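You operate a simulated robot arm through the tools that you are given. There is no shell and no other tool. Be economical: measure what you need, move in short steps, check, and stop when the job is done.

You are at the controls of a simulated two-armed robot. One attempt, no reset.

JOB
Take the teal towel from the basin side of the work table and lay it out flat on the door side of the work table.
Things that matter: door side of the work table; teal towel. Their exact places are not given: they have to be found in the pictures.

The check looks at the end state, three seconds after you hand in, the way a careful person would. Anything else that was tipped, shoved, dropped, spilled or broken makes it a failure. Flat cloth is picked up by pressing the open fingertips on it (5 to 10 N) and closing them slowly along it; thin cloth reads only 2 to 8 mm in the jaws.

ROBOT AND FRAMES
Two 6-joint arms with two-finger parallel grippers on one trunk, on a base that drives. Base frame: it is fixed to the floor where the robot stands at the start and does not move with it; the origin is under the middle of the robot, x ahead of it, y to its left, z up; the surface under the hand at the start is at about z = 780. Readings come in mm, degrees, newtons and seconds.
The left shoulder is at the start at [280, 185, 930], the right one opposite. With the tool pointing down near the work surface each hand reaches from about 560 to 940 mm from the robot's upright axis, wherever it stands, measured 20 degrees to its own side. Places, roughly: door side of the work table [1100, 100, 800]; teal towel [500, -200, 800]. Payload 1.57 kg a hand.
The tool frame of a hand sits at the grasp point between the pads (the TCP): z along the fingers, y along the line on which they close. The tips reach 30 mm beyond it. Largest opening 80 mm; finger width 17, thickness 12; the body of the gripper, 40 by 82 mm, starts 80 mm behind the TCP.
Orientation is that of the tool frame in the base frame, as a unit quaternion [x, y, z, w]. With the fingers straight down and closing along the base's y, the tool's x points along the base's -x, its y along +y and its z along -z.

CONTROLS
- The arms move only by the tool drive_tool. It takes "left_commands", "right_commands" or both (then of equal length, played together; a hand with none holds still); each is a list of rows, each a list of 3 entries, a list of its own where there are three numbers: the finger opening in m, from 0 to 0.08, then the shift along the tool's x, y, z in units of 200 mm (1.0 is 200 mm), then the turn, a rotation vector about the tool's x, y, z in units of 90 degrees (1.0 is 90 degrees). In form: [[claw, [tx, ty, tz], [wx, wy, wz]], ...]. A call has 1 to 20 rows; each row is the pose to reach, as a shift and turn from the pose commanded when the call began, along the tool's axes at that moment. A call with a number of a shift or a turn outside -1 to 1 is refused whole. Each row takes 0.2 s and may step no farther than 50 mm and 8.6 degrees from the row before; otherwise, or with a gripper value out of range, the whole call is refused. A pose out of reach is approached as far as the arm can. The call stops where the force on the tool passes 40 N (or 10 N more than at its start, if that is more) or the arm is blocked; 0.2 s more then pass. The fingers move at their own pace (about 153 mm/s each) and stop on an object; they squeeze with about 26 N. The grip force told is the motor's: it shows also when the fingers shut on nothing. Time passes only in rows, and 0.2 s behind the last, so rows that repeat a pose let the fingers close. It gives the time, the measured TCP pose, the force on the tool (base axes), the opening and the grip force at its end, in the units of the frame above (readings bear some noise), with the torque about the TCP (base axes, N m) and any sound that the robot's microphone picked up, and new pictures: "show" is both (left out), scene, wrist or none (wrist: the cameras of the hands that moved).
- Cameras (640 x 400 px; columns grow to the right, rows downward): "scene" is now at [226.8, -60, 1373.6]; the picture's right is [-0.66, -0.75, 0.00], its down [-0.53, 0.46, -0.71] and it looks along [0.53, -0.47, -0.71] (base axes); focal length 285 px, centre (320, 200). "left" rides on the left gripper at [72, 7, -122] in its tool frame; the picture's right is [-0.09, 1.00, 0.00], its down [-0.84, -0.08, -0.54] and it looks along [-0.54, -0.05, 0.84] (tool axes); focal length 238 px, centre (320, 200). "right" rides on the right gripper at [72, -7, -122] in its tool frame; the picture's right is [0.09, 1.00, 0.00], its down [-0.84, 0.08, -0.54] and it looks along [-0.54, 0.05, 0.84] (tool axes); focal length 238 px, centre (320, 200).
- raise_lower(by): slides the trunk up (or, below 0, down) by that many mm; the arms and the scene camera ride with it, the base frame stays. It gives what a move gives, with no picture.
- roll_base(legs): drives the robot by 1 to 6 legs, each [ahead, turn to the left] in mm and degrees, along the robot's own axes; the way and the turn of a leg run together, so that a leg with both is an arc; at most 1500 mm and 180 degrees a leg. The arms and the cameras ride along, it lands a little off, and it stops where it bumps. It gives what a move gives, and a new picture of the scene camera.
- pan_tilt(pan, tilt): turns the head with the scene camera to pan (to the left, within 86 degrees either way) and tilt (down, from -29 to 69), counted from straight ahead of the robot. It gives what a move gives, and a new picture of the scene camera.
- point_at(camera, pixels): for up to 12 pixels [column, row] of the newest picture of that camera ("zoom" is the newest enlarged one), the place [x, y, z] in the base frame of the surface seen there, good to about 3 mm, but the place of the scene camera against the robot may be out by one fixed shift of up to 12 mm in any direction. No time passes.
- zoom(camera, box): a new picture of the part [left, top, right, bottom] of that camera's present view, enlarged. No time passes.
- sign_off(): hands the job in; it is judged then, once.

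Work in short steps. Measure before you move; look again where a grasp or a placing could have gone wrong, and mend it. You have 80 turns and 260 pictures in all, those below and enlarged ones among them. Open the grippers and draw the arms clear of the work before you hand the job in, unless the task says otherwise; then end with one line.

The tools are called after ">>>" by a JSON object that holds its "op" and its "data". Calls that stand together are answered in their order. drive_tool: Moves the arms, as the interface text tells. Its arguments: {"type":"object","properties":{"left_commands":{"type":"array"},"right_commands":{"type":"array"},"show":{"type":"string","enum":["both","scene","wrist","none"]}},"required":[]} The other tools are called the same way: raise_lower (by) slides the trunk up or down; roll_base (legs) drives the base; pan_tilt (pan, tilt) turns the head that bears the scene camera; point_at (camera, pixels) gives the place of the surface under pixels of a picture; zoom (camera, box) takes an enlarged picture of a part of a camera's view; sign_off () hands the job in.

At the start:

```text
time: 0.0
left_eef_pos: [548.7, -10.4, 1021.4]
left_orientation: [0.0, 1.0, -0.001, -0.001]
left_force: [-0.4, 0.0, 0.5]
left_torque: [0.01, -0.01, -0.02]
left_opening: 79.8
left_grip_force: 0.0
right_eef_pos: [407.4, -454.5, 1108.8]
right_orientation: [0.001, 1.0, 0.0, 0.001]
right_force: [-0.1, 1.5, 0.9]
right_torque: [0.03, 0.0, 0.01]
right_opening: 80.1
right_grip_force: 0.1
trunk travel left (down, up): [-625.0, 365.0]
robot x, y, heading: [-1.9, 1.2, -0.0]
head pan, tilt: [-41.0, 44.8]
```

scene: 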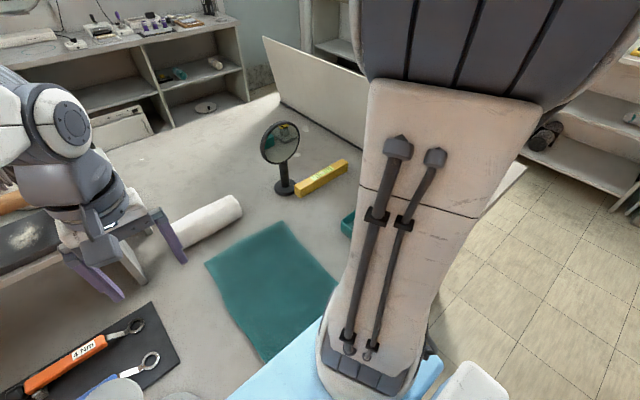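
right: 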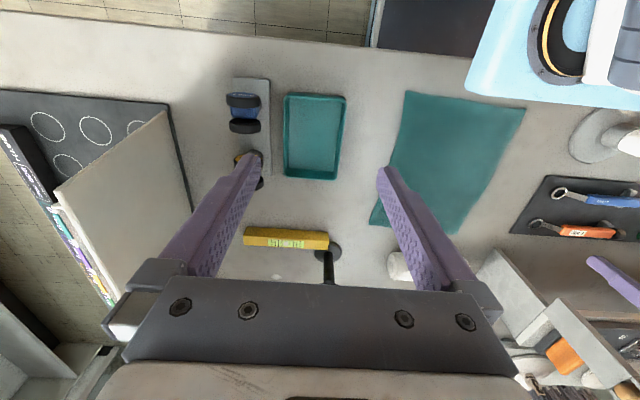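
left: 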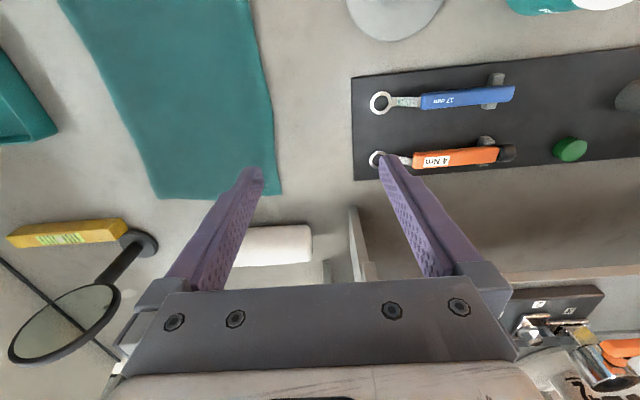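

The teal towel shows in the scene at about (275,290), with its corners partly hidden by the right arm. I'll measure points on it and look at where the door side is.

>>> {"op": "point_at", "data": {"camera": "scene", "pixels": [[282, 222], [206, 264], [264, 360], [336, 285], [285, 185], [320, 178], [215, 220], [345, 225], [270, 300], [130, 310]]}}

>>> {"op": "point_at", "data": {"camera": "right", "pixels": [[405, 92], [524, 108], [458, 234], [370, 222], [450, 150], [345, 95], [550, 60], [555, 180], [400, 265], [560, 300], [330, 260]]}}

>>> {"op": "pan_tilt", "data": {"pan": 20, "tilt": 35}}

```text
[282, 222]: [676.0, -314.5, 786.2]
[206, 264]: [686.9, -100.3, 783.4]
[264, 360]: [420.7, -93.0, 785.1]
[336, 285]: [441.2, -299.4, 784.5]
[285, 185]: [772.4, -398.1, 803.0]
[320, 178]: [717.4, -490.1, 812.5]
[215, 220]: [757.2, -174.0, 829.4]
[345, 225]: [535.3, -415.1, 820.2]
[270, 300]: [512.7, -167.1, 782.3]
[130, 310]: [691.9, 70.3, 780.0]
```

```text
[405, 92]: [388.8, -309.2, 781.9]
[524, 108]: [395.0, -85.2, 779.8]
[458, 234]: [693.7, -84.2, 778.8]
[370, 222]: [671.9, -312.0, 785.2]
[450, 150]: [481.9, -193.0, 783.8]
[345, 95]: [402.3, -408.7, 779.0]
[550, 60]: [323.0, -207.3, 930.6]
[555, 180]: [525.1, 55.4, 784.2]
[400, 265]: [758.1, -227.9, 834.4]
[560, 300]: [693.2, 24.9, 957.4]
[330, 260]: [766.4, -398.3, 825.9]
```

```text
time: 1.3
left_eef_pos: [548.2, -9.7, 1020.8]
left_orientation: [0.0, 1.0, 0.0, 0.0]
left_force: [-0.7, -0.3, 0.1]
left_torque: [-0.02, 0.0, 0.06]
left_opening: 79.9
left_grip_force: 0.1
right_eef_pos: [405.4, -453.8, 1108.8]
right_orientation: [0.0, 1.0, -0.001, 0.0]
right_force: [-0.2, -0.1, -0.1]
right_torque: [-0.01, 0.03, 0.02]
right_opening: 79.9
right_grip_force: 0.1
trunk travel left (down, up): [-625.0, 365.0]
robot x, y, heading: [1.7, 2.7, 0.1]
head pan, tilt: [20.0, 35.0]
```

scene: 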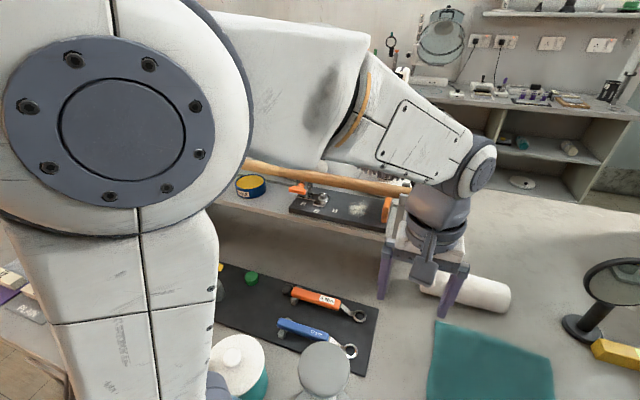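

The left arm blocks much of the view, so I'll look straight ahead and slightly right to find the far (door) side of the table.

>>> {"op": "pan_tilt", "data": {"pan": -8, "tilt": 30}}

```text
time: 2.2
left_eef_pos: [548.6, -10.2, 1022.5]
left_orientation: [0.0, 1.0, 0.0, 0.001]
left_force: [-0.4, -0.4, -0.4]
left_torque: [0.0, 0.01, 0.01]
left_opening: 80.0
left_grip_force: 0.0
right_eef_pos: [405.3, -454.9, 1108.9]
right_orientation: [0.0, 1.0, -0.001, 0.0]
right_force: [0.1, 0.1, 0.5]
right_torque: [-0.01, 0.0, 0.01]
right_opening: 80.0
right_grip_force: 0.0
trunk travel left (down, up): [-625.0, 365.0]
robot x, y, heading: [-3.1, -0.7, -0.2]
head pan, tilt: [-8.0, 30.0]
```

scene: 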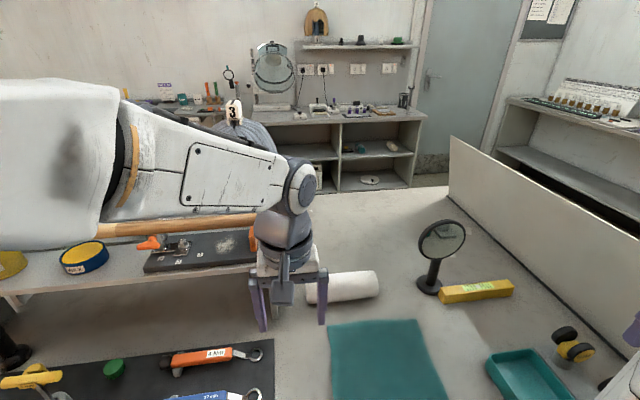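

The door is at the far back; the table's bare far end lies around (370,230). I'll measure the surface there, the white roll, the raised shelf and the table's edges.

>>> {"op": "point_at", "data": {"camera": "scene", "pixels": [[370, 200], [400, 230], [340, 215], [345, 285], [430, 200], [400, 260], [360, 310], [445, 255], [325, 200], [270, 245], [450, 140], [110, 300]]}}

>>> {"op": "zoom", "data": {"camera": "scene", "box": [230, 160, 550, 360]}}

```text
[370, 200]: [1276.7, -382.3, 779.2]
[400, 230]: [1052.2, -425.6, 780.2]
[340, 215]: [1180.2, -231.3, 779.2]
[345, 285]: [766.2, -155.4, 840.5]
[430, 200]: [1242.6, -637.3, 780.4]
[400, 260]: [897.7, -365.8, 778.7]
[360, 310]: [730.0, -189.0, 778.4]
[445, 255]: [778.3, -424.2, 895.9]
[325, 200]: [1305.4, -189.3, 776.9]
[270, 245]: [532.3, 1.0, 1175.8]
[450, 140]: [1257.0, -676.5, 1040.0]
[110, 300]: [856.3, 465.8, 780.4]
```

```text
2.00 times, centred on (390, 260) of scene
```

zoom: 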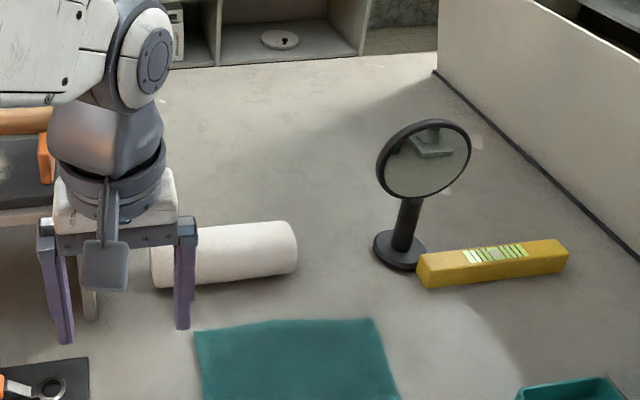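

The region around y=0..300 beyond the shelf is hidden by the left arm. I'll tilt the left hand so its camera looks forward.

>>> {"op": "drive_tool", "data": {"left_commands": [[0.08, [0, 0, 0], [0, -0.09, 0]], [0.08, [0, 0, -0.1], [0, -0.18, 0]], [0.08, [0, 0, -0.2], [0, -0.27, 0]], [0.08, [0, 0, -0.3], [0, -0.36, 0]], [0.08, [0, 0, -0.4], [0, -0.45, 0]]], "show": "wrist"}}

```text
time: 3.4
left_eef_pos: [549.3, -8.7, 1104.1]
left_orientation: [-0.001, 0.938, -0.001, 0.347]
left_force: [-0.7, -1.0, 0.1]
left_torque: [0.02, 0.04, 0.02]
left_opening: 79.8
left_grip_force: 0.0
right_eef_pos: [405.9, -453.7, 1110.1]
right_orientation: [0.001, 1.0, 0.001, 0.0]
right_force: [0.6, -0.1, -0.4]
right_torque: [0.01, 0.0, 0.02]
right_opening: 80.2
right_grip_force: 0.0
trunk travel left (down, up): [-625.0, 365.0]
robot x, y, heading: [2.2, 2.1, -0.2]
head pan, tilt: [-8.0, 30.0]
```

left: 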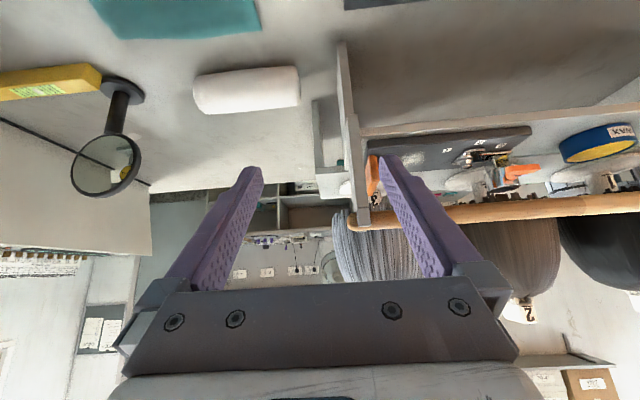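

The view is upside down: a raised shelf stands along y>0, open table to its right. I'll measure its end panel, its front, and the free table next to it.

>>> {"op": "point_at", "data": {"camera": "left", "pixels": [[342, 60], [345, 130], [362, 220], [335, 170], [300, 90], [295, 140], [230, 150], [280, 175], [200, 170], [450, 90], [320, 100], [125, 85]]}}

>>> {"op": "zoom", "data": {"camera": "left", "box": [140, 30, 460, 230]}}

```text
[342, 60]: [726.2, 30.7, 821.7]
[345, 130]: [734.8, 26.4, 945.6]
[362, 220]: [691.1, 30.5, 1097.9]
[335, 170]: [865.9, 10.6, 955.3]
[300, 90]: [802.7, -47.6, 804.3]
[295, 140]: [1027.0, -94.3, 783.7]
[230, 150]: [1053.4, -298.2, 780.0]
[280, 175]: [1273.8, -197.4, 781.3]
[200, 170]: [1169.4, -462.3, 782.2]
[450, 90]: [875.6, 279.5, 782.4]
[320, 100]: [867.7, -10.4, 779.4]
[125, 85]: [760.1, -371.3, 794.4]
```

```text
2.00 times, centred on (300, 130) of left
```

zoom: 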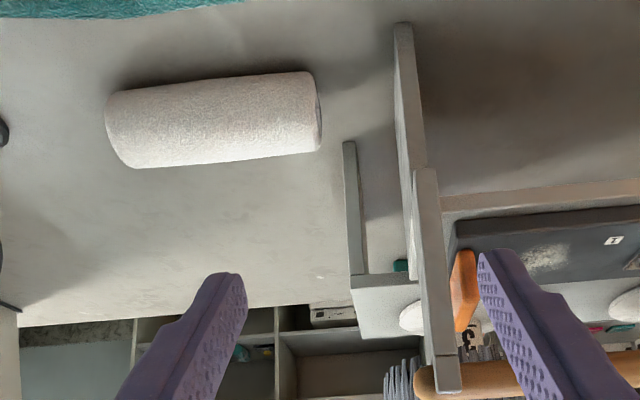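

The open far area is x≈850–1330, y≈-600..-20. I need the room layout (basin, door, aisles to reach the far end), so I'll look to either side.

>>> {"op": "pan_tilt", "data": {"pan": -80, "tilt": 25}}

>>> {"op": "pan_tilt", "data": {"pan": -40, "tilt": 10}}

>>> {"op": "pan_tilt", "data": {"pan": 80, "tilt": 25}}

>>> {"op": "pan_tilt", "data": {"pan": 25, "tilt": 10}}

```text
time: 4.9
left_eef_pos: [548.8, -8.6, 1103.5]
left_orientation: [0.0, 0.939, 0.0, 0.345]
left_force: [0.6, -0.5, -0.4]
left_torque: [0.01, 0.02, 0.01]
left_opening: 79.9
left_grip_force: 0.0
right_eef_pos: [405.5, -453.1, 1110.5]
right_orientation: [0.0, 1.0, 0.0, 0.0]
right_force: [0.3, 0.4, -0.2]
right_torque: [-0.05, -0.01, -0.01]
right_opening: 80.2
right_grip_force: 0.1
trunk travel left (down, up): [-625.0, 365.0]
robot x, y, heading: [-2.1, -0.6, -0.3]
head pan, tilt: [-80.0, 25.0]
```

scene: 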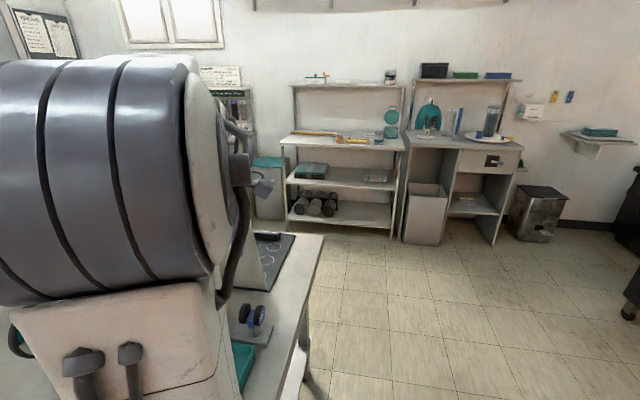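

```text
time: 6.0
left_eef_pos: [549.5, -8.1, 1101.8]
left_orientation: [0.0, 0.938, 0.0, 0.346]
left_force: [0.0, 0.4, 0.2]
left_torque: [-0.01, 0.01, 0.02]
left_opening: 80.2
left_grip_force: 0.0
right_eef_pos: [404.8, -454.4, 1109.8]
right_orientation: [0.0, 1.0, 0.0, 0.0]
right_force: [0.0, 0.0, 0.0]
right_torque: [-0.02, -0.02, -0.03]
right_opening: 79.7
right_grip_force: 0.0
trunk travel left (down, up): [-625.0, 365.0]
robot x, y, heading: [-0.6, -2.7, 0.1]
head pan, tilt: [-40.0, 10.0]
```

scene: 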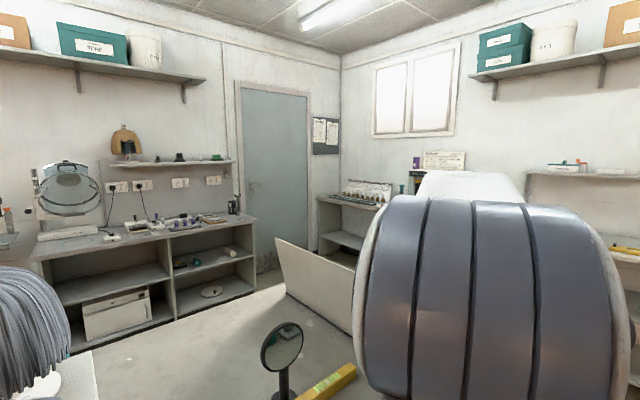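

```text
time: 8.0
left_eef_pos: [548.8, -9.5, 1103.7]
left_orientation: [-0.001, 0.939, 0.001, 0.345]
left_force: [-0.1, -0.1, -0.4]
left_torque: [-0.01, 0.0, 0.03]
left_opening: 79.9
left_grip_force: 0.0
right_eef_pos: [406.0, -454.5, 1108.3]
right_orientation: [0.0, 1.0, 0.0, 0.0]
right_force: [-0.6, -0.3, -0.7]
right_torque: [0.01, 0.02, 0.0]
right_opening: 79.9
right_grip_force: 0.1
trunk travel left (down, up): [-625.0, 365.0]
robot x, y, heading: [-2.7, -0.0, -0.0]
head pan, tilt: [80.0, 25.0]
```

scene: 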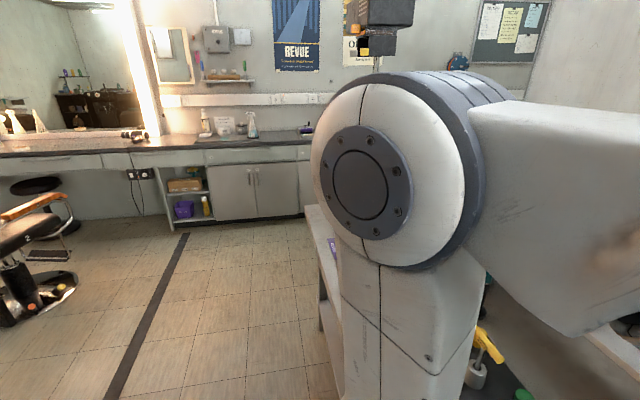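

```text
time: 9.2
left_eef_pos: [550.0, -8.8, 1103.4]
left_orientation: [0.0, 0.938, 0.001, 0.346]
left_force: [-0.7, -0.4, 0.1]
left_torque: [-0.01, -0.04, 0.0]
left_opening: 80.0
left_grip_force: 0.0
right_eef_pos: [404.6, -454.7, 1108.5]
right_orientation: [0.0, 1.0, 0.0, 0.0]
right_force: [-0.5, 0.0, 0.0]
right_torque: [-0.01, 0.0, 0.03]
right_opening: 79.8
right_grip_force: 0.0
trunk travel left (down, up): [-625.0, 365.0]
robot x, y, heading: [-0.9, -0.2, 0.1]
head pan, tilt: [25.0, 10.0]
```

scene: 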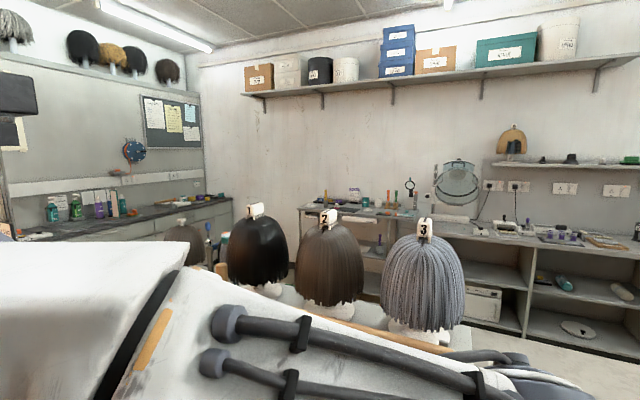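

The wig shelf hides the table behind it. I'll raise the trunk to look over it.

>>> {"op": "raise_lower", "data": {"by": 350}}

>>> {"op": "pan_tilt", "data": {"pan": 0, "tilt": 45}}

```text
time: 12.6
left_eef_pos: [550.4, -8.9, 1453.2]
left_orientation: [0.0, 0.938, 0.0, 0.346]
left_force: [0.3, 0.2, -0.6]
left_torque: [0.03, 0.03, -0.01]
left_opening: 79.9
left_grip_force: 0.1
right_eef_pos: [406.4, -454.7, 1459.0]
right_orientation: [-0.001, 1.0, 0.0, -0.001]
right_force: [-0.8, 0.0, 0.1]
right_torque: [-0.02, -0.02, -0.01]
right_opening: 80.0
right_grip_force: 0.0
trunk travel left (down, up): [-975.0, 15.0]
robot x, y, heading: [0.3, 0.7, -0.0]
head pan, tilt: [25.0, 10.0]
```

```text
time: 13.6
left_eef_pos: [550.0, -9.7, 1452.6]
left_orientation: [0.0, 0.938, 0.0, 0.346]
left_force: [-1.0, 0.2, 0.3]
left_torque: [0.01, -0.04, -0.02]
left_opening: 79.7
left_grip_force: 0.1
right_eef_pos: [405.5, -453.4, 1459.1]
right_orientation: [0.0, 1.0, 0.0, 0.0]
right_force: [-0.6, 0.3, -0.4]
right_torque: [0.01, 0.01, 0.05]
right_opening: 79.8
right_grip_force: 0.1
trunk travel left (down, up): [-975.0, 15.0]
robot x, y, heading: [0.9, 0.3, 0.1]
head pan, tilt: [0.0, 45.0]
```

scene: 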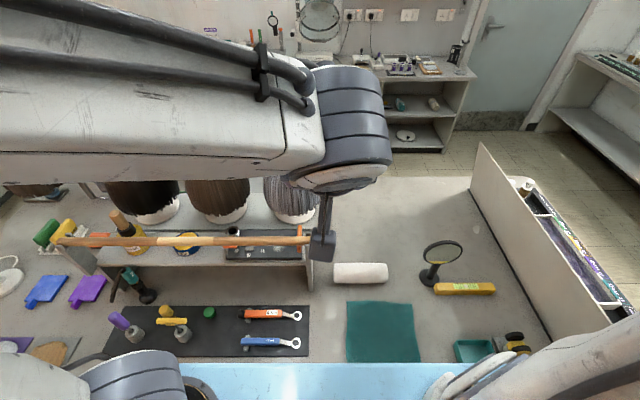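

Now the left wrist camera, up high, should see the far side; a tiny hold move gives a picture.

>>> {"op": "drive_tool", "data": {"left_commands": [[0.08, [0, 0, 0], [0, 0.09, 0]], [0.08, [0, 0, 0], [0, 0.18, 0]]], "show": "wrist"}}

```text
time: 14.2
left_eef_pos: [549.7, -7.8, 1453.1]
left_orientation: [0.0, 0.978, 0.0, 0.21]
left_force: [0.0, 0.8, 0.4]
left_torque: [0.03, -0.01, 0.03]
left_opening: 80.2
left_grip_force: 0.0
right_eef_pos: [405.9, -455.2, 1459.0]
right_orientation: [0.0, 1.0, 0.0, 0.0]
right_force: [0.1, -0.4, 0.8]
right_torque: [0.0, 0.0, -0.02]
right_opening: 80.1
right_grip_force: 0.0
trunk travel left (down, up): [-975.0, 15.0]
robot x, y, heading: [1.1, -1.1, -0.0]
head pan, tilt: [0.0, 45.0]
```

left: 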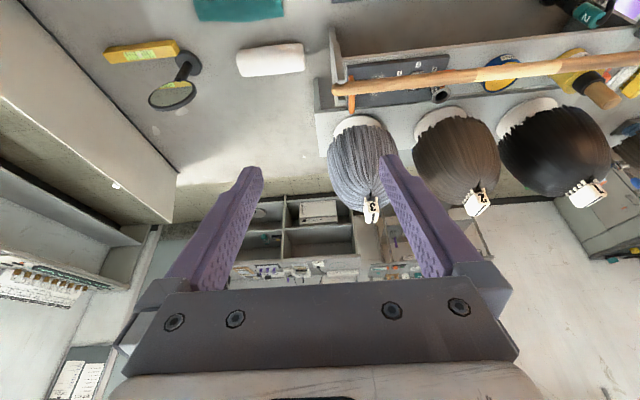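

The wig shelf fills y>0 to the far edge; the bare patch between it and the tall partition is the door-side area. I'll measure its limits.

>>> {"op": "point_at", "data": {"camera": "left", "pixels": [[240, 175], [320, 178], [190, 178], [300, 170], [318, 85], [322, 130], [325, 165], [306, 60], [238, 72], [200, 70], [170, 180], [330, 30]]}}

>>> {"op": "point_at", "data": {"camera": "scene", "pixels": [[400, 180], [460, 180], [370, 187], [328, 280], [320, 200], [360, 272], [428, 280], [440, 252], [480, 290], [468, 185], [550, 335], [340, 340]]}}

```text
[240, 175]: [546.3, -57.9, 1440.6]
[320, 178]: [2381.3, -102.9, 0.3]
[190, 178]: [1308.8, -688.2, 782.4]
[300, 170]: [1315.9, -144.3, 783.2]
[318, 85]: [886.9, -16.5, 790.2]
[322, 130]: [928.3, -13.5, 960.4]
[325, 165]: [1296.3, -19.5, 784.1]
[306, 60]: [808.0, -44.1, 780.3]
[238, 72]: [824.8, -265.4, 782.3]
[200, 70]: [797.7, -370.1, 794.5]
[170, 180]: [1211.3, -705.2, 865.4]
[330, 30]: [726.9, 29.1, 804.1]
```

```text
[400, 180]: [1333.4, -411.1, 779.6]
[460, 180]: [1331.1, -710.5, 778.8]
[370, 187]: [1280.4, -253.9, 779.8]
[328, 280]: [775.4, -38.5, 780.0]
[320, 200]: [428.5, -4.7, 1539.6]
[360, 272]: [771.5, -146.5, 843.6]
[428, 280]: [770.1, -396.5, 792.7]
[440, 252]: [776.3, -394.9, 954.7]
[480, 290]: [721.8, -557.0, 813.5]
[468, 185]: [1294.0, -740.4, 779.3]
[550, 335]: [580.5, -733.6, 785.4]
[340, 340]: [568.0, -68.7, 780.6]
```

The target patch is x≈850–1330, y≈-700..-30, beyond reach from here, so I need to know how close the base can get and which aisles are free. I'll look down at the near edge and toward the far aisle.

>>> {"op": "pan_tilt", "data": {"pan": 0, "tilt": 69}}

>>> {"op": "pan_tilt", "data": {"pan": -30, "tilt": 30}}

>>> {"op": "point_at", "data": {"camera": "scene", "pixels": [[20, 180], [100, 160], [200, 150], [250, 150], [300, 160], [350, 190], [400, 200], [450, 200], [480, 260], [520, 250], [560, 300], [600, 200]]}}

```text
time: 15.1
left_eef_pos: [550.3, -7.6, 1452.1]
left_orientation: [0.0, 0.978, 0.0, 0.211]
left_force: [0.3, 1.2, -0.6]
left_torque: [0.02, -0.02, 0.01]
left_opening: 80.0
left_grip_force: 0.0
right_eef_pos: [406.1, -454.8, 1458.6]
right_orientation: [0.0, 1.0, 0.0, 0.0]
right_force: [0.5, 1.0, -0.1]
right_torque: [0.01, 0.04, -0.05]
right_opening: 80.1
right_grip_force: 0.0
trunk travel left (down, up): [-975.0, 15.0]
robot x, y, heading: [0.2, -0.6, -0.1]
head pan, tilt: [0.0, 68.8]
```

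scene: 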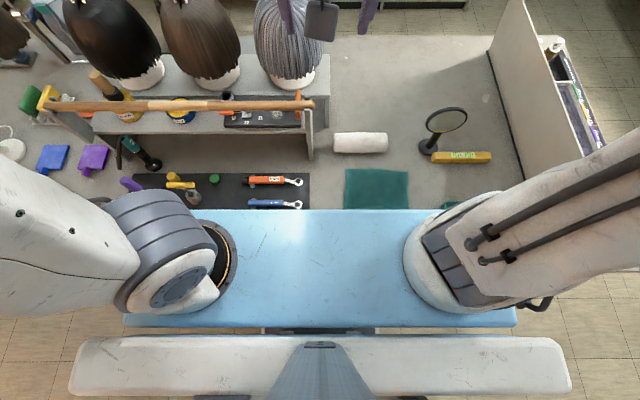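

```text
time: 16.1
left_eef_pos: [549.4, -8.3, 1452.0]
left_orientation: [0.0, 0.978, 0.0, 0.21]
left_force: [-0.9, -0.2, 0.5]
left_torque: [-0.02, -0.03, -0.01]
left_opening: 79.9
left_grip_force: 0.0
right_eef_pos: [405.1, -453.8, 1459.4]
right_orientation: [-0.001, 1.0, 0.0, 0.0]
right_force: [0.2, 1.1, -0.7]
right_torque: [0.01, -0.01, -0.01]
right_opening: 79.8
right_grip_force: 0.1
trunk travel left (down, up): [-975.0, 15.0]
robot x, y, heading: [-2.4, 0.9, 0.2]
head pan, tilt: [-30.0, 30.0]
```

scene: 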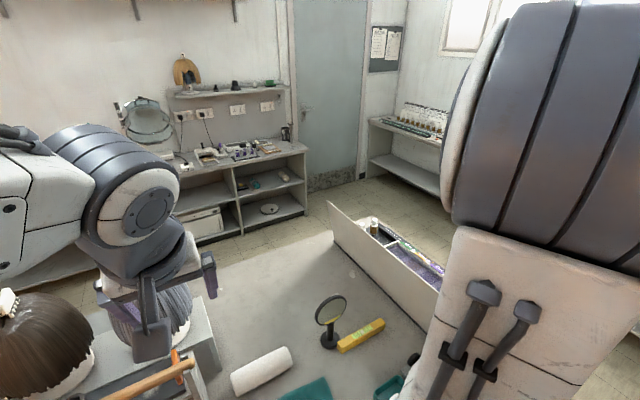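

```text
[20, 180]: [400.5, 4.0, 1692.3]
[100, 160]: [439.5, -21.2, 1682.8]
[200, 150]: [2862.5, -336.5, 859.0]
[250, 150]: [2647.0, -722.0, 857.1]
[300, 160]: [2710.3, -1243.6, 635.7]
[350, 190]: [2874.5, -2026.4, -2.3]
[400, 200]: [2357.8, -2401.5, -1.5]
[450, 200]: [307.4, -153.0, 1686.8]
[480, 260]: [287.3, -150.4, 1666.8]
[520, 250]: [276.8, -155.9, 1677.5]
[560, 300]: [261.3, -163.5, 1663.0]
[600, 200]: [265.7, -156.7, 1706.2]
```

The far aisle (x 1340 to about 2500) looks wide enough to drive round to. First the pick: level the left hand again, and bring the trunk back down.

>>> {"op": "drive_tool", "data": {"left_commands": [[0.08, [0, 0, 0], [0, 0.09, 0]], [0.08, [0, 0, 0], [0, 0.18, 0]], [0.08, [0, 0, 0], [0, 0.27, 0]]], "show": "none"}}

>>> {"op": "raise_lower", "data": {"by": -350}}

>>> {"op": "pan_tilt", "data": {"pan": -28, "tilt": 50}}

```text
time: 16.9
left_eef_pos: [549.4, -7.6, 1453.1]
left_orientation: [-0.001, 1.0, 0.001, 0.0]
left_force: [0.6, 0.1, 0.0]
left_torque: [0.0, 0.02, 0.0]
left_opening: 79.8
left_grip_force: 0.1
right_eef_pos: [405.8, -453.9, 1458.5]
right_orientation: [0.0, 1.0, 0.0, 0.0]
right_force: [-0.5, 0.1, -0.7]
right_torque: [-0.01, -0.01, -0.02]
right_opening: 79.9
right_grip_force: 0.1
trunk travel left (down, up): [-975.0, 15.0]
robot x, y, heading: [-0.6, -1.4, 0.1]
head pan, tilt: [-30.0, 30.0]
```

```text
time: 20.4
left_eef_pos: [549.2, -8.5, 1102.7]
left_orientation: [0.0, 1.0, 0.0, 0.0]
left_force: [-0.1, 0.2, -0.2]
left_torque: [0.01, -0.01, 0.02]
left_opening: 79.8
left_grip_force: 0.0
right_eef_pos: [405.5, -454.7, 1109.1]
right_orientation: [0.0, 1.0, 0.0, 0.0]
right_force: [-0.3, 0.4, 0.6]
right_torque: [-0.05, 0.03, 0.0]
right_opening: 80.2
right_grip_force: 0.1
trunk travel left (down, up): [-625.0, 365.0]
robot x, y, heading: [-0.6, 0.7, 0.0]
head pan, tilt: [-30.0, 30.0]
```

```text
time: 21.2
left_eef_pos: [549.4, -8.2, 1103.2]
left_orientation: [0.0, 1.0, 0.0, 0.0]
left_force: [-0.8, -0.4, -0.5]
left_torque: [-0.03, 0.0, -0.02]
left_opening: 80.0
left_grip_force: 0.1
right_eef_pos: [406.1, -454.4, 1107.8]
right_orientation: [0.001, 1.0, 0.0, 0.0]
right_force: [0.6, 0.1, -0.1]
right_torque: [-0.02, -0.03, 0.03]
right_opening: 80.2
right_grip_force: 0.0
trunk travel left (down, up): [-625.0, 365.0]
robot x, y, heading: [0.9, -0.1, 0.1]
head pan, tilt: [-28.0, 50.0]
```

scene: 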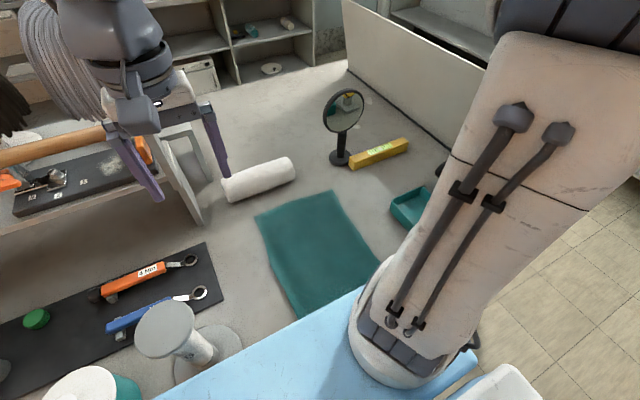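

Measuring the towel's far corners here against the earlier wrist-camera values.

>>> {"op": "point_at", "data": {"camera": "scene", "pixels": [[258, 217], [332, 194], [262, 220], [329, 199], [295, 206], [293, 308], [378, 262]]}}

>>> {"op": "drive_tool", "data": {"left_commands": [[0.08, [0, -0.2, 0], [0, 0, 0]], [0.08, [0, -0.4, 0], [0, 0, 0]], [0.08, [-0.2, -0.4, 0], [0, 0, 0]]], "right_commands": [[0.08, [-0.2, 0.1, 0.1], [0, 0, 0]], [0.08, [-0.4, 0.2, 0.2], [0, 0, 0]], [0.08, [-0.6, 0.3, 0.3], [0, 0, 0]]]}}

```text
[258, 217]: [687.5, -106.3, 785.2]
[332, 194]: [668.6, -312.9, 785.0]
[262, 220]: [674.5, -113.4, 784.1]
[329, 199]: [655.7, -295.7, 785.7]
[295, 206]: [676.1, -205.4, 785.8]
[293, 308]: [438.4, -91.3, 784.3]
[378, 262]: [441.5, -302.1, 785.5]
```

```text
time: 22.0
left_eef_pos: [588.3, -91.3, 1103.7]
left_orientation: [0.0, 1.0, 0.0, 0.001]
left_force: [0.1, 0.1, -0.4]
left_torque: [0.0, -0.02, 0.03]
left_opening: 80.0
left_grip_force: 0.0
right_eef_pos: [527.0, -396.2, 1049.6]
right_orientation: [0.0, 1.0, 0.0, 0.0]
right_force: [-1.1, 0.1, 0.0]
right_torque: [-0.02, -0.05, 0.0]
right_opening: 80.2
right_grip_force: 0.1
trunk travel left (down, up): [-625.0, 365.0]
robot x, y, heading: [1.6, -0.9, 0.1]
head pan, tilt: [-28.0, 50.0]
```

scene: 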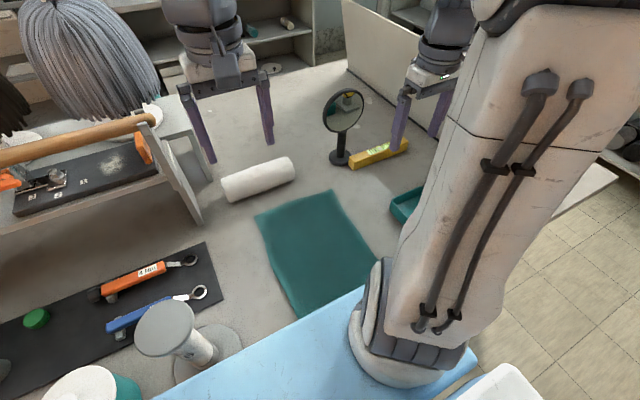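
right: 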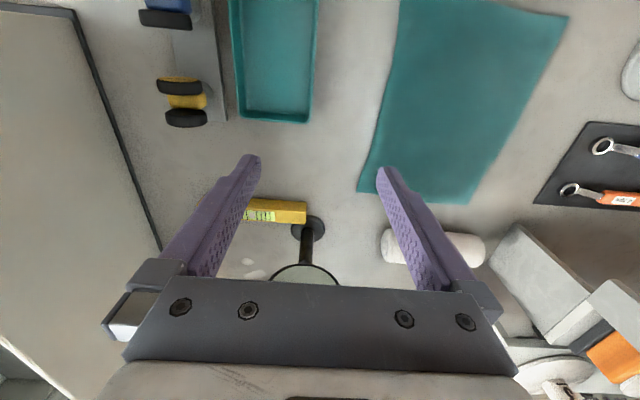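
left: 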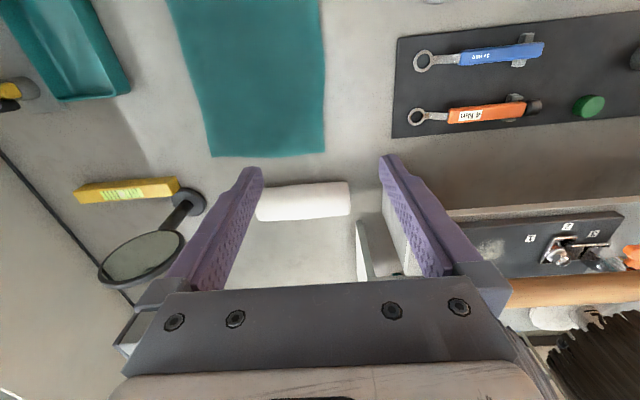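

Measuring the far corners in both wrist views.

>>> {"op": "point_at", "data": {"camera": "right", "pixels": [[361, 190], [464, 201], [415, 190]]}}

>>> {"op": "point_at", "data": {"camera": "left", "pixels": [[214, 153], [322, 150], [270, 150], [252, 215], [348, 212]]}}

```text
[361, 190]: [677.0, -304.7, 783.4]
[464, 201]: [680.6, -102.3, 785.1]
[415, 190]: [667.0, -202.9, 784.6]
```

```text
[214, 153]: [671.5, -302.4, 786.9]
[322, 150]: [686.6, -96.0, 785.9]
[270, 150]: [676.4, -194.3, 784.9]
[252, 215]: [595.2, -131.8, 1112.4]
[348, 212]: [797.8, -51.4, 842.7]
```

Far corners: right (677,-306), left (687,-97). I'll bring the hands above pinch points near them — right (657,-274), left (660,-128) — with jaws at 36 mm.

>>> {"op": "drive_tool", "data": {"left_commands": [[0.036, [-0.06, -0.03, 0.16], [0, 0, 0]], [0.036, [-0.12, -0.06, 0.33], [0, 0, 0]], [0.036, [-0.18, -0.09, 0.5], [0, 0, 0]], [0.036, [-0.24, -0.12, 0.66], [0, 0, 0]], [0.036, [-0.3, -0.15, 0.83], [0, 0, 0]], [0.036, [-0.36, -0.18, 1.0], [0, 0, 0]]], "right_commands": [[0.036, [-0.11, 0.1, 0.12], [0, 0, 0]], [0.036, [-0.22, 0.2, 0.24], [0, 0, 0]], [0.036, [-0.33, 0.3, 0.36], [0, 0, 0]], [0.036, [-0.44, 0.4, 0.48], [0, 0, 0]], [0.036, [-0.55, 0.5, 0.6], [0, 0, 0]], [0.036, [-0.65, 0.61, 0.73], [0, 0, 0]]]}}

```text
time: 23.4
left_eef_pos: [660.7, -124.4, 904.7]
left_orientation: [0.0, 1.0, 0.0, 0.001]
left_force: [0.2, 0.8, 0.4]
left_torque: [-0.01, 0.0, 0.02]
left_opening: 36.0
left_grip_force: 0.1
right_eef_pos: [656.5, -274.3, 900.4]
right_orientation: [0.0, 1.0, 0.001, 0.0]
right_force: [0.3, -0.2, 0.3]
right_torque: [0.01, -0.03, -0.02]
right_opening: 35.9
right_grip_force: 0.0
trunk travel left (down, up): [-625.0, 365.0]
robot x, y, heading: [2.2, 1.5, -0.3]
head pan, tilt: [-28.0, 50.0]
```

scene: 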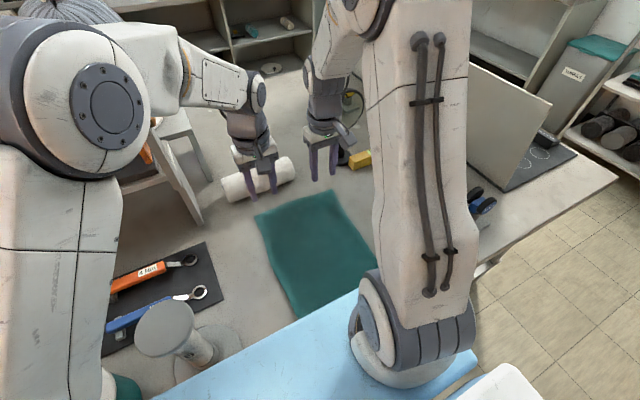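
right: 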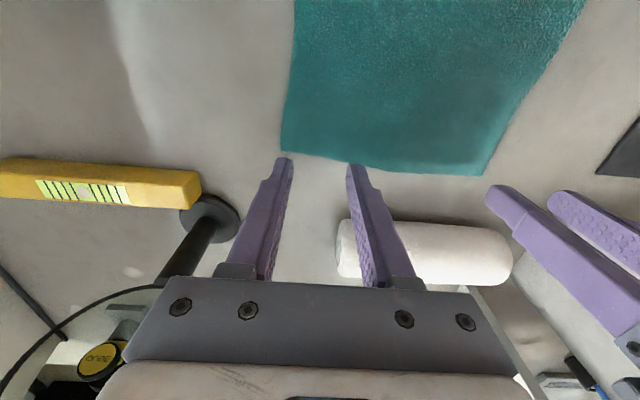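
left: 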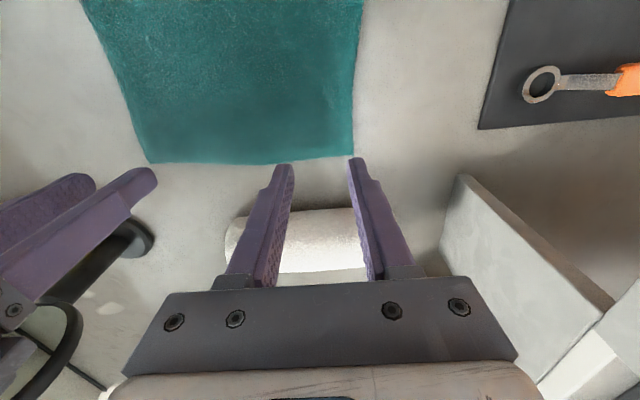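

Both hands are over their corners. I descend to tips about 8 mm above the cloth, then creep.

>>> {"op": "drive_tool", "data": {"left_commands": [[0.036, [0, 0, 0.2], [0, 0, 0]], [0.036, [0, 0, 0.41], [0, 0, 0]], [0.036, [0, 0, 0.43], [0, 0, 0]], [0.036, [0, 0, 0.445], [0, 0, 0]]], "right_commands": [[0.036, [0, 0, 0.18], [0, 0, 0]], [0.036, [0, 0, 0.385], [0, 0, 0]], [0.036, [0, 0, 0.41], [0, 0, 0]], [0.036, [0, 0, 0.425], [0, 0, 0]]]}}

```text
time: 24.4
left_eef_pos: [660.3, -125.9, 816.2]
left_orientation: [0.0, 1.0, 0.0, -0.001]
left_force: [-0.5, -0.7, 0.4]
left_torque: [0.0, 0.0, -0.02]
left_opening: 36.3
left_grip_force: 0.0
right_eef_pos: [654.6, -272.7, 818.0]
right_orientation: [0.0, 1.0, 0.0, -0.001]
right_force: [0.1, 0.1, -1.0]
right_torque: [0.02, -0.01, -0.02]
right_opening: 36.1
right_grip_force: 0.0
trunk travel left (down, up): [-625.0, 365.0]
robot x, y, heading: [-3.2, -0.2, 0.1]
head pan, tilt: [-28.0, 50.0]
```

scene: 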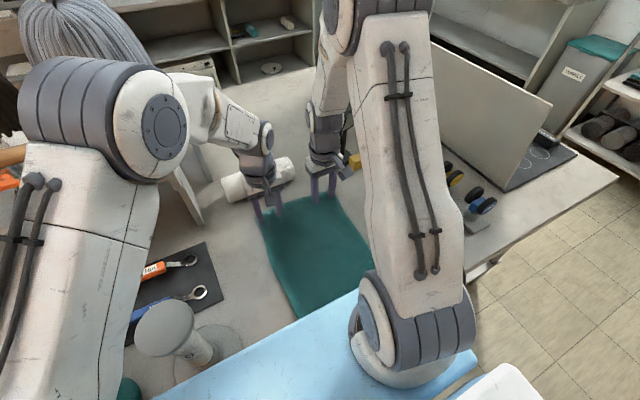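
right: 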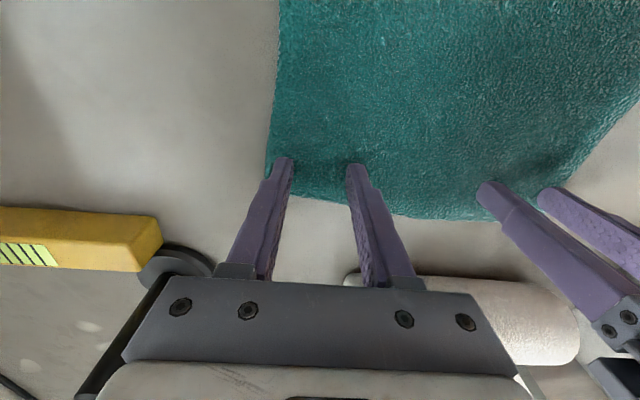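
left: 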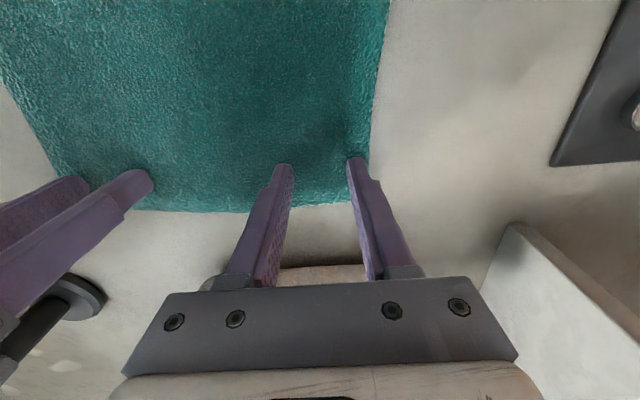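

Tips are just above the cloth, inside the edge. Creeping a few mm further to reach 5–10 N.

>>> {"op": "drive_tool", "data": {"left_commands": [[0.036, [0, 0, 0.005], [0, 0, 0]], [0.036, [0, 0, 0.01], [0, 0, 0]], [0.036, [0, 0, 0.01], [0, 0, 0]]], "right_commands": [[0.036, [0, 0, 0.01], [0, 0, 0]], [0.036, [0, 0, 0.018], [0, 0, 0]], [0.036, [0, 0, 0.018], [0, 0, 0]]], "show": "none"}}

```text
time: 25.2
left_eef_pos: [660.6, -125.4, 813.7]
left_orientation: [0.0, 1.0, -0.001, 0.0]
left_force: [-1.7, 0.0, 9.6]
left_torque: [0.03, 0.04, 0.02]
left_opening: 36.3
left_grip_force: 0.1
right_eef_pos: [654.6, -273.9, 815.7]
right_orientation: [0.001, 1.0, 0.0, 0.001]
right_force: [-0.1, 0.4, 0.6]
right_torque: [0.0, -0.01, -0.02]
right_opening: 35.9
right_grip_force: 0.1
trunk travel left (down, up): [-625.0, 365.0]
robot x, y, heading: [0.0, 2.1, -0.0]
head pan, tilt: [-28.0, 50.0]
```

The left presses with 9.6 N already; the right needs about 2 mm more.

>>> {"op": "drive_tool", "data": {"right_commands": [[0.036, [0, 0, 0.005], [0, 0, 0]], [0.036, [0, 0, 0.01], [0, 0, 0]], [0.036, [0, 0, 0.01], [0, 0, 0]]], "show": "none"}}

```text
time: 26.0
left_eef_pos: [659.8, -125.0, 812.7]
left_orientation: [0.0, 1.0, 0.0, 0.001]
left_force: [1.4, -0.5, 10.5]
left_torque: [0.04, -0.04, 0.03]
left_opening: 36.0
left_grip_force: 0.1
right_eef_pos: [654.3, -273.8, 813.1]
right_orientation: [0.0, 1.0, 0.0, 0.001]
right_force: [-1.7, -1.5, 9.0]
right_torque: [-0.11, 0.01, -0.01]
right_opening: 35.9
right_grip_force: 0.1
trunk travel left (down, up): [-625.0, 365.0]
robot x, y, heading: [-0.9, -1.8, -0.1]
head pan, tilt: [-28.0, 50.0]
```

Both press at about 9–10 N. Now I close slowly along the cloth with both hands.

>>> {"op": "drive_tool", "data": {"left_commands": [[0.032, [0, 0, 0], [0, 0, 0]], [0.028, [0, 0, 0], [0, 0, 0]], [0.024, [0, 0, 0], [0, 0, 0]], [0.02, [0, 0, 0], [0, 0, 0]], [0.016, [0, 0, 0], [0, 0, 0]], [0.012, [0, 0, 0], [0, 0, 0]], [0.008, [0, 0, 0], [0, 0, 0]], [0.004, [0, 0, 0], [0, 0, 0]], [0.0, [0, 0, 0], [0, 0, 0]], [0.0, [0, 0, 0], [0, 0, 0]], [0.0, [0, 0, 0], [0, 0, 0]]], "right_commands": [[0.032, [0, 0, 0], [0, 0, 0]], [0.028, [0, 0, 0], [0, 0, 0]], [0.024, [0, 0, 0], [0, 0, 0]], [0.02, [0, 0, 0], [0, 0, 0]], [0.016, [0, 0, 0], [0, 0, 0]], [0.012, [0, 0, 0], [0, 0, 0]], [0.008, [0, 0, 0], [0, 0, 0]], [0.004, [0, 0, 0], [0, 0, 0]], [0.0, [0, 0, 0], [0, 0, 0]], [0.0, [0, 0, 0], [0, 0, 0]], [0.0, [0, 0, 0], [0, 0, 0]]]}}

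```text
time: 28.4
left_eef_pos: [659.7, -125.3, 812.9]
left_orientation: [0.0, 1.0, -0.001, 0.002]
left_force: [-0.8, -8.9, 10.6]
left_torque: [-0.22, 0.02, 0.05]
left_opening: 3.4
left_grip_force: 24.7
right_eef_pos: [655.0, -272.0, 813.6]
right_orientation: [0.0, 1.0, 0.0, 0.0]
right_force: [0.4, 9.3, 11.0]
right_torque: [0.2, -0.01, 0.0]
right_opening: 4.2
right_grip_force: 24.5
trunk travel left (down, up): [-625.0, 365.0]
robot x, y, heading: [-1.4, -1.0, -0.3]
head pan, tilt: [-28.0, 50.0]
```

scene: 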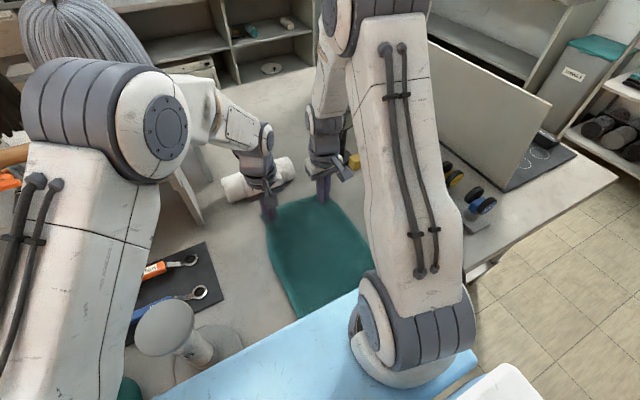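
right: 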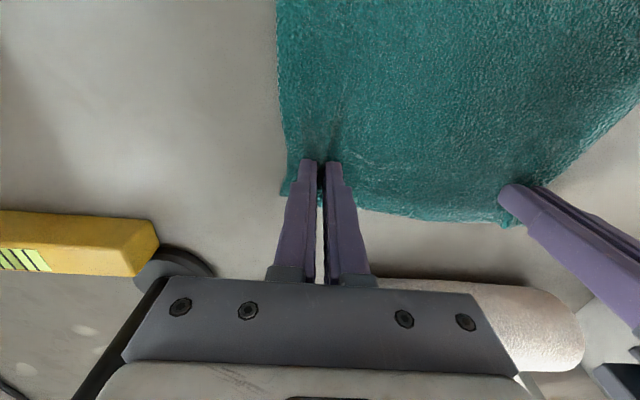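
left: 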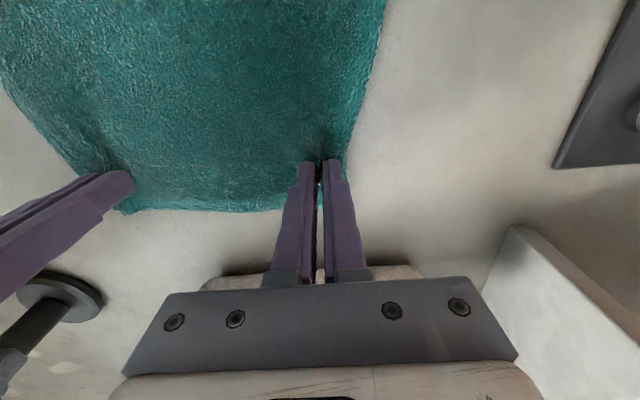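

Both jaws hold cloth (3.4 and 4.2 mm) with it taut between them. I ease inward a little and lift slowly, drawing back.

>>> {"op": "drive_tool", "data": {"left_commands": [[0.0, [0, -0.02, -0.05], [0, 0, 0]], [0.0, [0.05, -0.02, -0.15], [0, 0, 0]], [0.0, [0.1, -0.02, -0.28], [0, 0, 0]], [0.0, [0.16, -0.02, -0.42], [0, 0, 0]], [0.0, [0.22, -0.02, -0.56], [0, 0, 0]], [0.0, [0.28, -0.02, -0.7], [0, 0, 0]], [0.0, [0.34, -0.02, -0.84], [0, 0, 0]], [0.0, [0.4, -0.02, -0.98], [0, 0, 0]]], "right_commands": [[0.0, [0, 0.02, -0.05], [0, 0, 0]], [0.0, [0.05, 0.02, -0.15], [0, 0, 0]], [0.0, [0.1, 0.02, -0.28], [0, 0, 0]], [0.0, [0.16, 0.02, -0.42], [0, 0, 0]], [0.0, [0.22, 0.02, -0.56], [0, 0, 0]], [0.0, [0.28, 0.02, -0.7], [0, 0, 0]], [0.0, [0.34, 0.02, -0.84], [0, 0, 0]], [0.0, [0.4, 0.02, -0.98], [0, 0, 0]]]}}

```text
time: 30.2
left_eef_pos: [580.5, -128.0, 1008.7]
left_orientation: [0.0, 1.0, -0.001, -0.001]
left_force: [-0.6, 0.3, -0.1]
left_torque: [0.03, 0.03, -0.02]
left_opening: 3.7
left_grip_force: 25.1
right_eef_pos: [576.0, -266.6, 1010.6]
right_orientation: [0.0, 1.0, 0.0, 0.0]
right_force: [0.3, 0.4, -0.2]
right_torque: [-0.01, 0.02, 0.01]
right_opening: 4.3
right_grip_force: 24.3
trunk travel left (down, up): [-625.0, 365.0]
robot x, y, heading: [-0.7, -3.1, -0.1]
head pan, tilt: [-28.0, 50.0]
```

scene: 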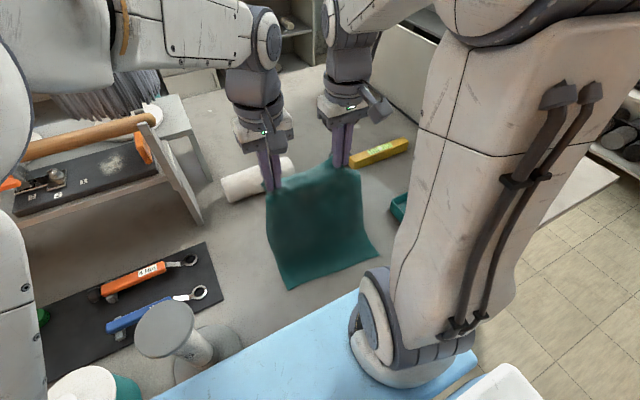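
right: 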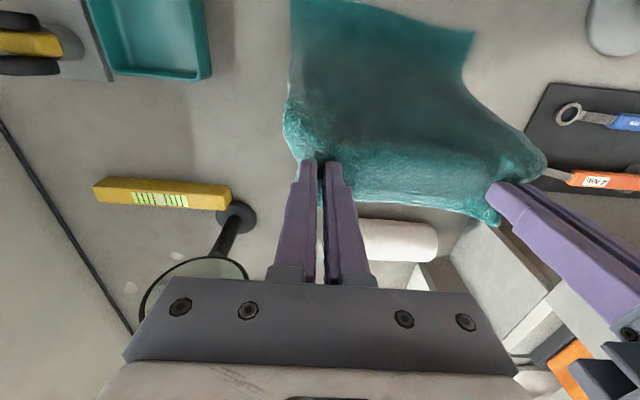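
left: 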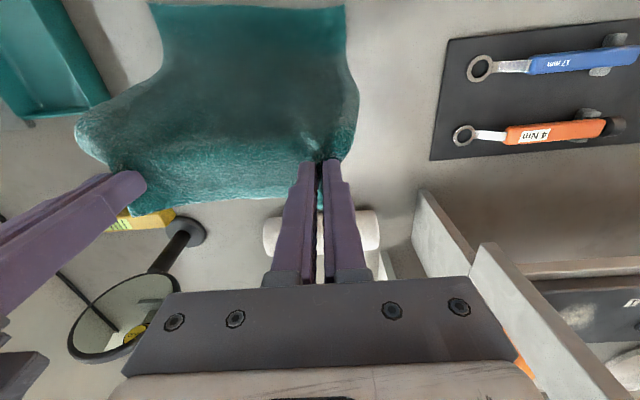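

The towel hangs neatly from both hands. I raise the trunk so it clears everything, then survey the right aisle.

>>> {"op": "raise_lower", "data": {"by": 340}}

>>> {"op": "pan_tilt", "data": {"pan": -86, "tilt": 35}}

>>> {"op": "point_at", "data": {"camera": "scene", "pixels": [[320, 100], [400, 100], [500, 100], [600, 100], [320, 200], [420, 200], [520, 200], [600, 200], [320, 300], [420, 300], [520, 300], [600, 300]]}}

```text
time: 33.5
left_eef_pos: [580.5, -126.9, 1347.8]
left_orientation: [-0.001, 1.0, -0.001, 0.0]
left_force: [1.0, -0.5, 0.1]
left_torque: [0.02, -0.03, 0.0]
left_opening: 3.7
left_grip_force: 24.8
right_eef_pos: [575.5, -265.5, 1350.2]
right_orientation: [0.0, 1.0, 0.0, 0.001]
right_force: [0.2, 0.5, 0.1]
right_torque: [-0.04, -0.02, 0.01]
right_opening: 3.5
right_grip_force: 24.3
trunk travel left (down, up): [-965.0, 25.0]
robot x, y, heading: [-0.3, -2.2, 0.2]
head pan, tilt: [-28.0, 50.0]
```

```text
time: 34.8
left_eef_pos: [581.3, -127.6, 1349.2]
left_orientation: [0.0, 1.0, 0.0, 0.0]
left_force: [0.0, 0.3, 0.1]
left_torque: [0.01, -0.01, 0.01]
left_opening: 3.6
left_grip_force: 24.7
right_eef_pos: [575.0, -265.3, 1349.2]
right_orientation: [0.0, 1.0, 0.0, 0.001]
right_force: [-0.8, -0.1, -0.4]
right_torque: [-0.01, -0.01, 0.0]
right_opening: 4.0
right_grip_force: 24.6
trunk travel left (down, up): [-965.0, 25.0]
robot x, y, heading: [-1.3, 1.9, -0.0]
head pan, tilt: [-85.9, 35.0]
```

scene: 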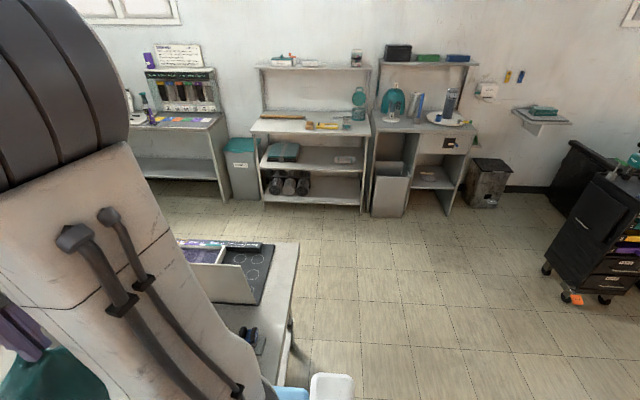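

```text
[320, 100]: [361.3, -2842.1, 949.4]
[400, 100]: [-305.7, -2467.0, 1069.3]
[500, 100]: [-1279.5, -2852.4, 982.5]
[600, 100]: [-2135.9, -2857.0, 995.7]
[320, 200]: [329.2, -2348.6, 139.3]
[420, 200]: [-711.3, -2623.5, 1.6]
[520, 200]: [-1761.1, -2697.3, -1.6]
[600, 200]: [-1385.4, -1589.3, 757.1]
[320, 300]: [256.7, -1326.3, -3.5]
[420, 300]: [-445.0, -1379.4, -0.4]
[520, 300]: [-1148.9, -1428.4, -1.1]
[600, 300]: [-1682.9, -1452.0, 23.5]
```

The right aisle is wide (table edge y≈-840, shelves at y≈-2300). I back off, turn right and drive along, viewing forward.

>>> {"op": "pan_tilt", "data": {"pan": 0, "tilt": 35}}

>>> {"op": "roll_base", "data": {"legs": [[-250, 0], [0, -90]]}}

```text
time: 36.4
left_eef_pos: [581.0, -128.1, 1349.2]
left_orientation: [0.001, 1.0, 0.0, -0.001]
left_force: [0.5, -0.6, 0.5]
left_torque: [0.01, 0.05, 0.03]
left_opening: 3.7
left_grip_force: 24.0
right_eef_pos: [576.4, -265.2, 1349.8]
right_orientation: [0.0, 1.0, 0.0, 0.0]
right_force: [0.1, -0.4, -1.2]
right_torque: [-0.05, 0.01, -0.02]
right_opening: 3.6
right_grip_force: 24.4
trunk travel left (down, up): [-965.0, 25.0]
robot x, y, heading: [2.4, -4.6, 0.0]
head pan, tilt: [0.0, 35.0]
```

scene: 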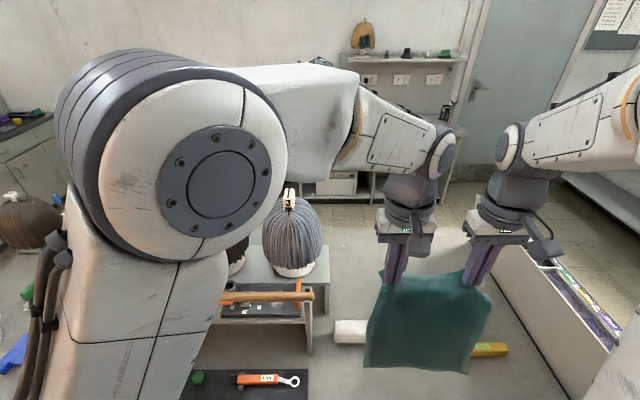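

```text
time: 42.1
left_eef_pos: [-384.9, -579.6, 1348.7]
left_orientation: [0.709, 0.706, 0.0, 0.0]
left_force: [0.2, 0.2, -0.7]
left_torque: [0.01, 0.0, 0.12]
left_opening: 3.6
left_grip_force: 24.9
right_eef_pos: [-522.0, -574.6, 1349.9]
right_orientation: [0.708, 0.706, 0.0, 0.001]
right_force: [0.3, -0.7, 0.1]
right_torque: [-0.02, 0.0, 0.07]
right_opening: 3.6
right_grip_force: 24.4
trunk travel left (down, up): [-965.0, 25.0]
robot x, y, heading: [-254.7, 3.3, -90.2]
head pan, tilt: [0.0, 35.0]
```

scene: 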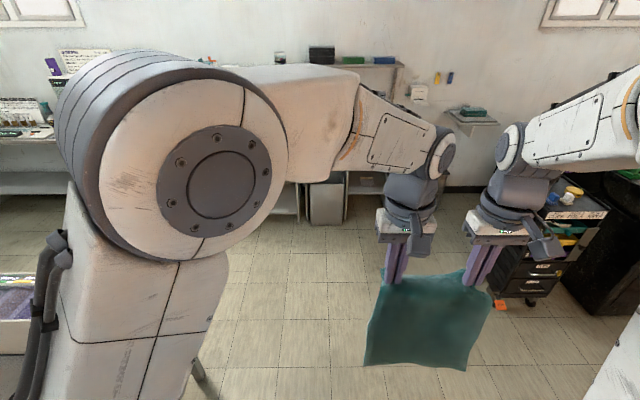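

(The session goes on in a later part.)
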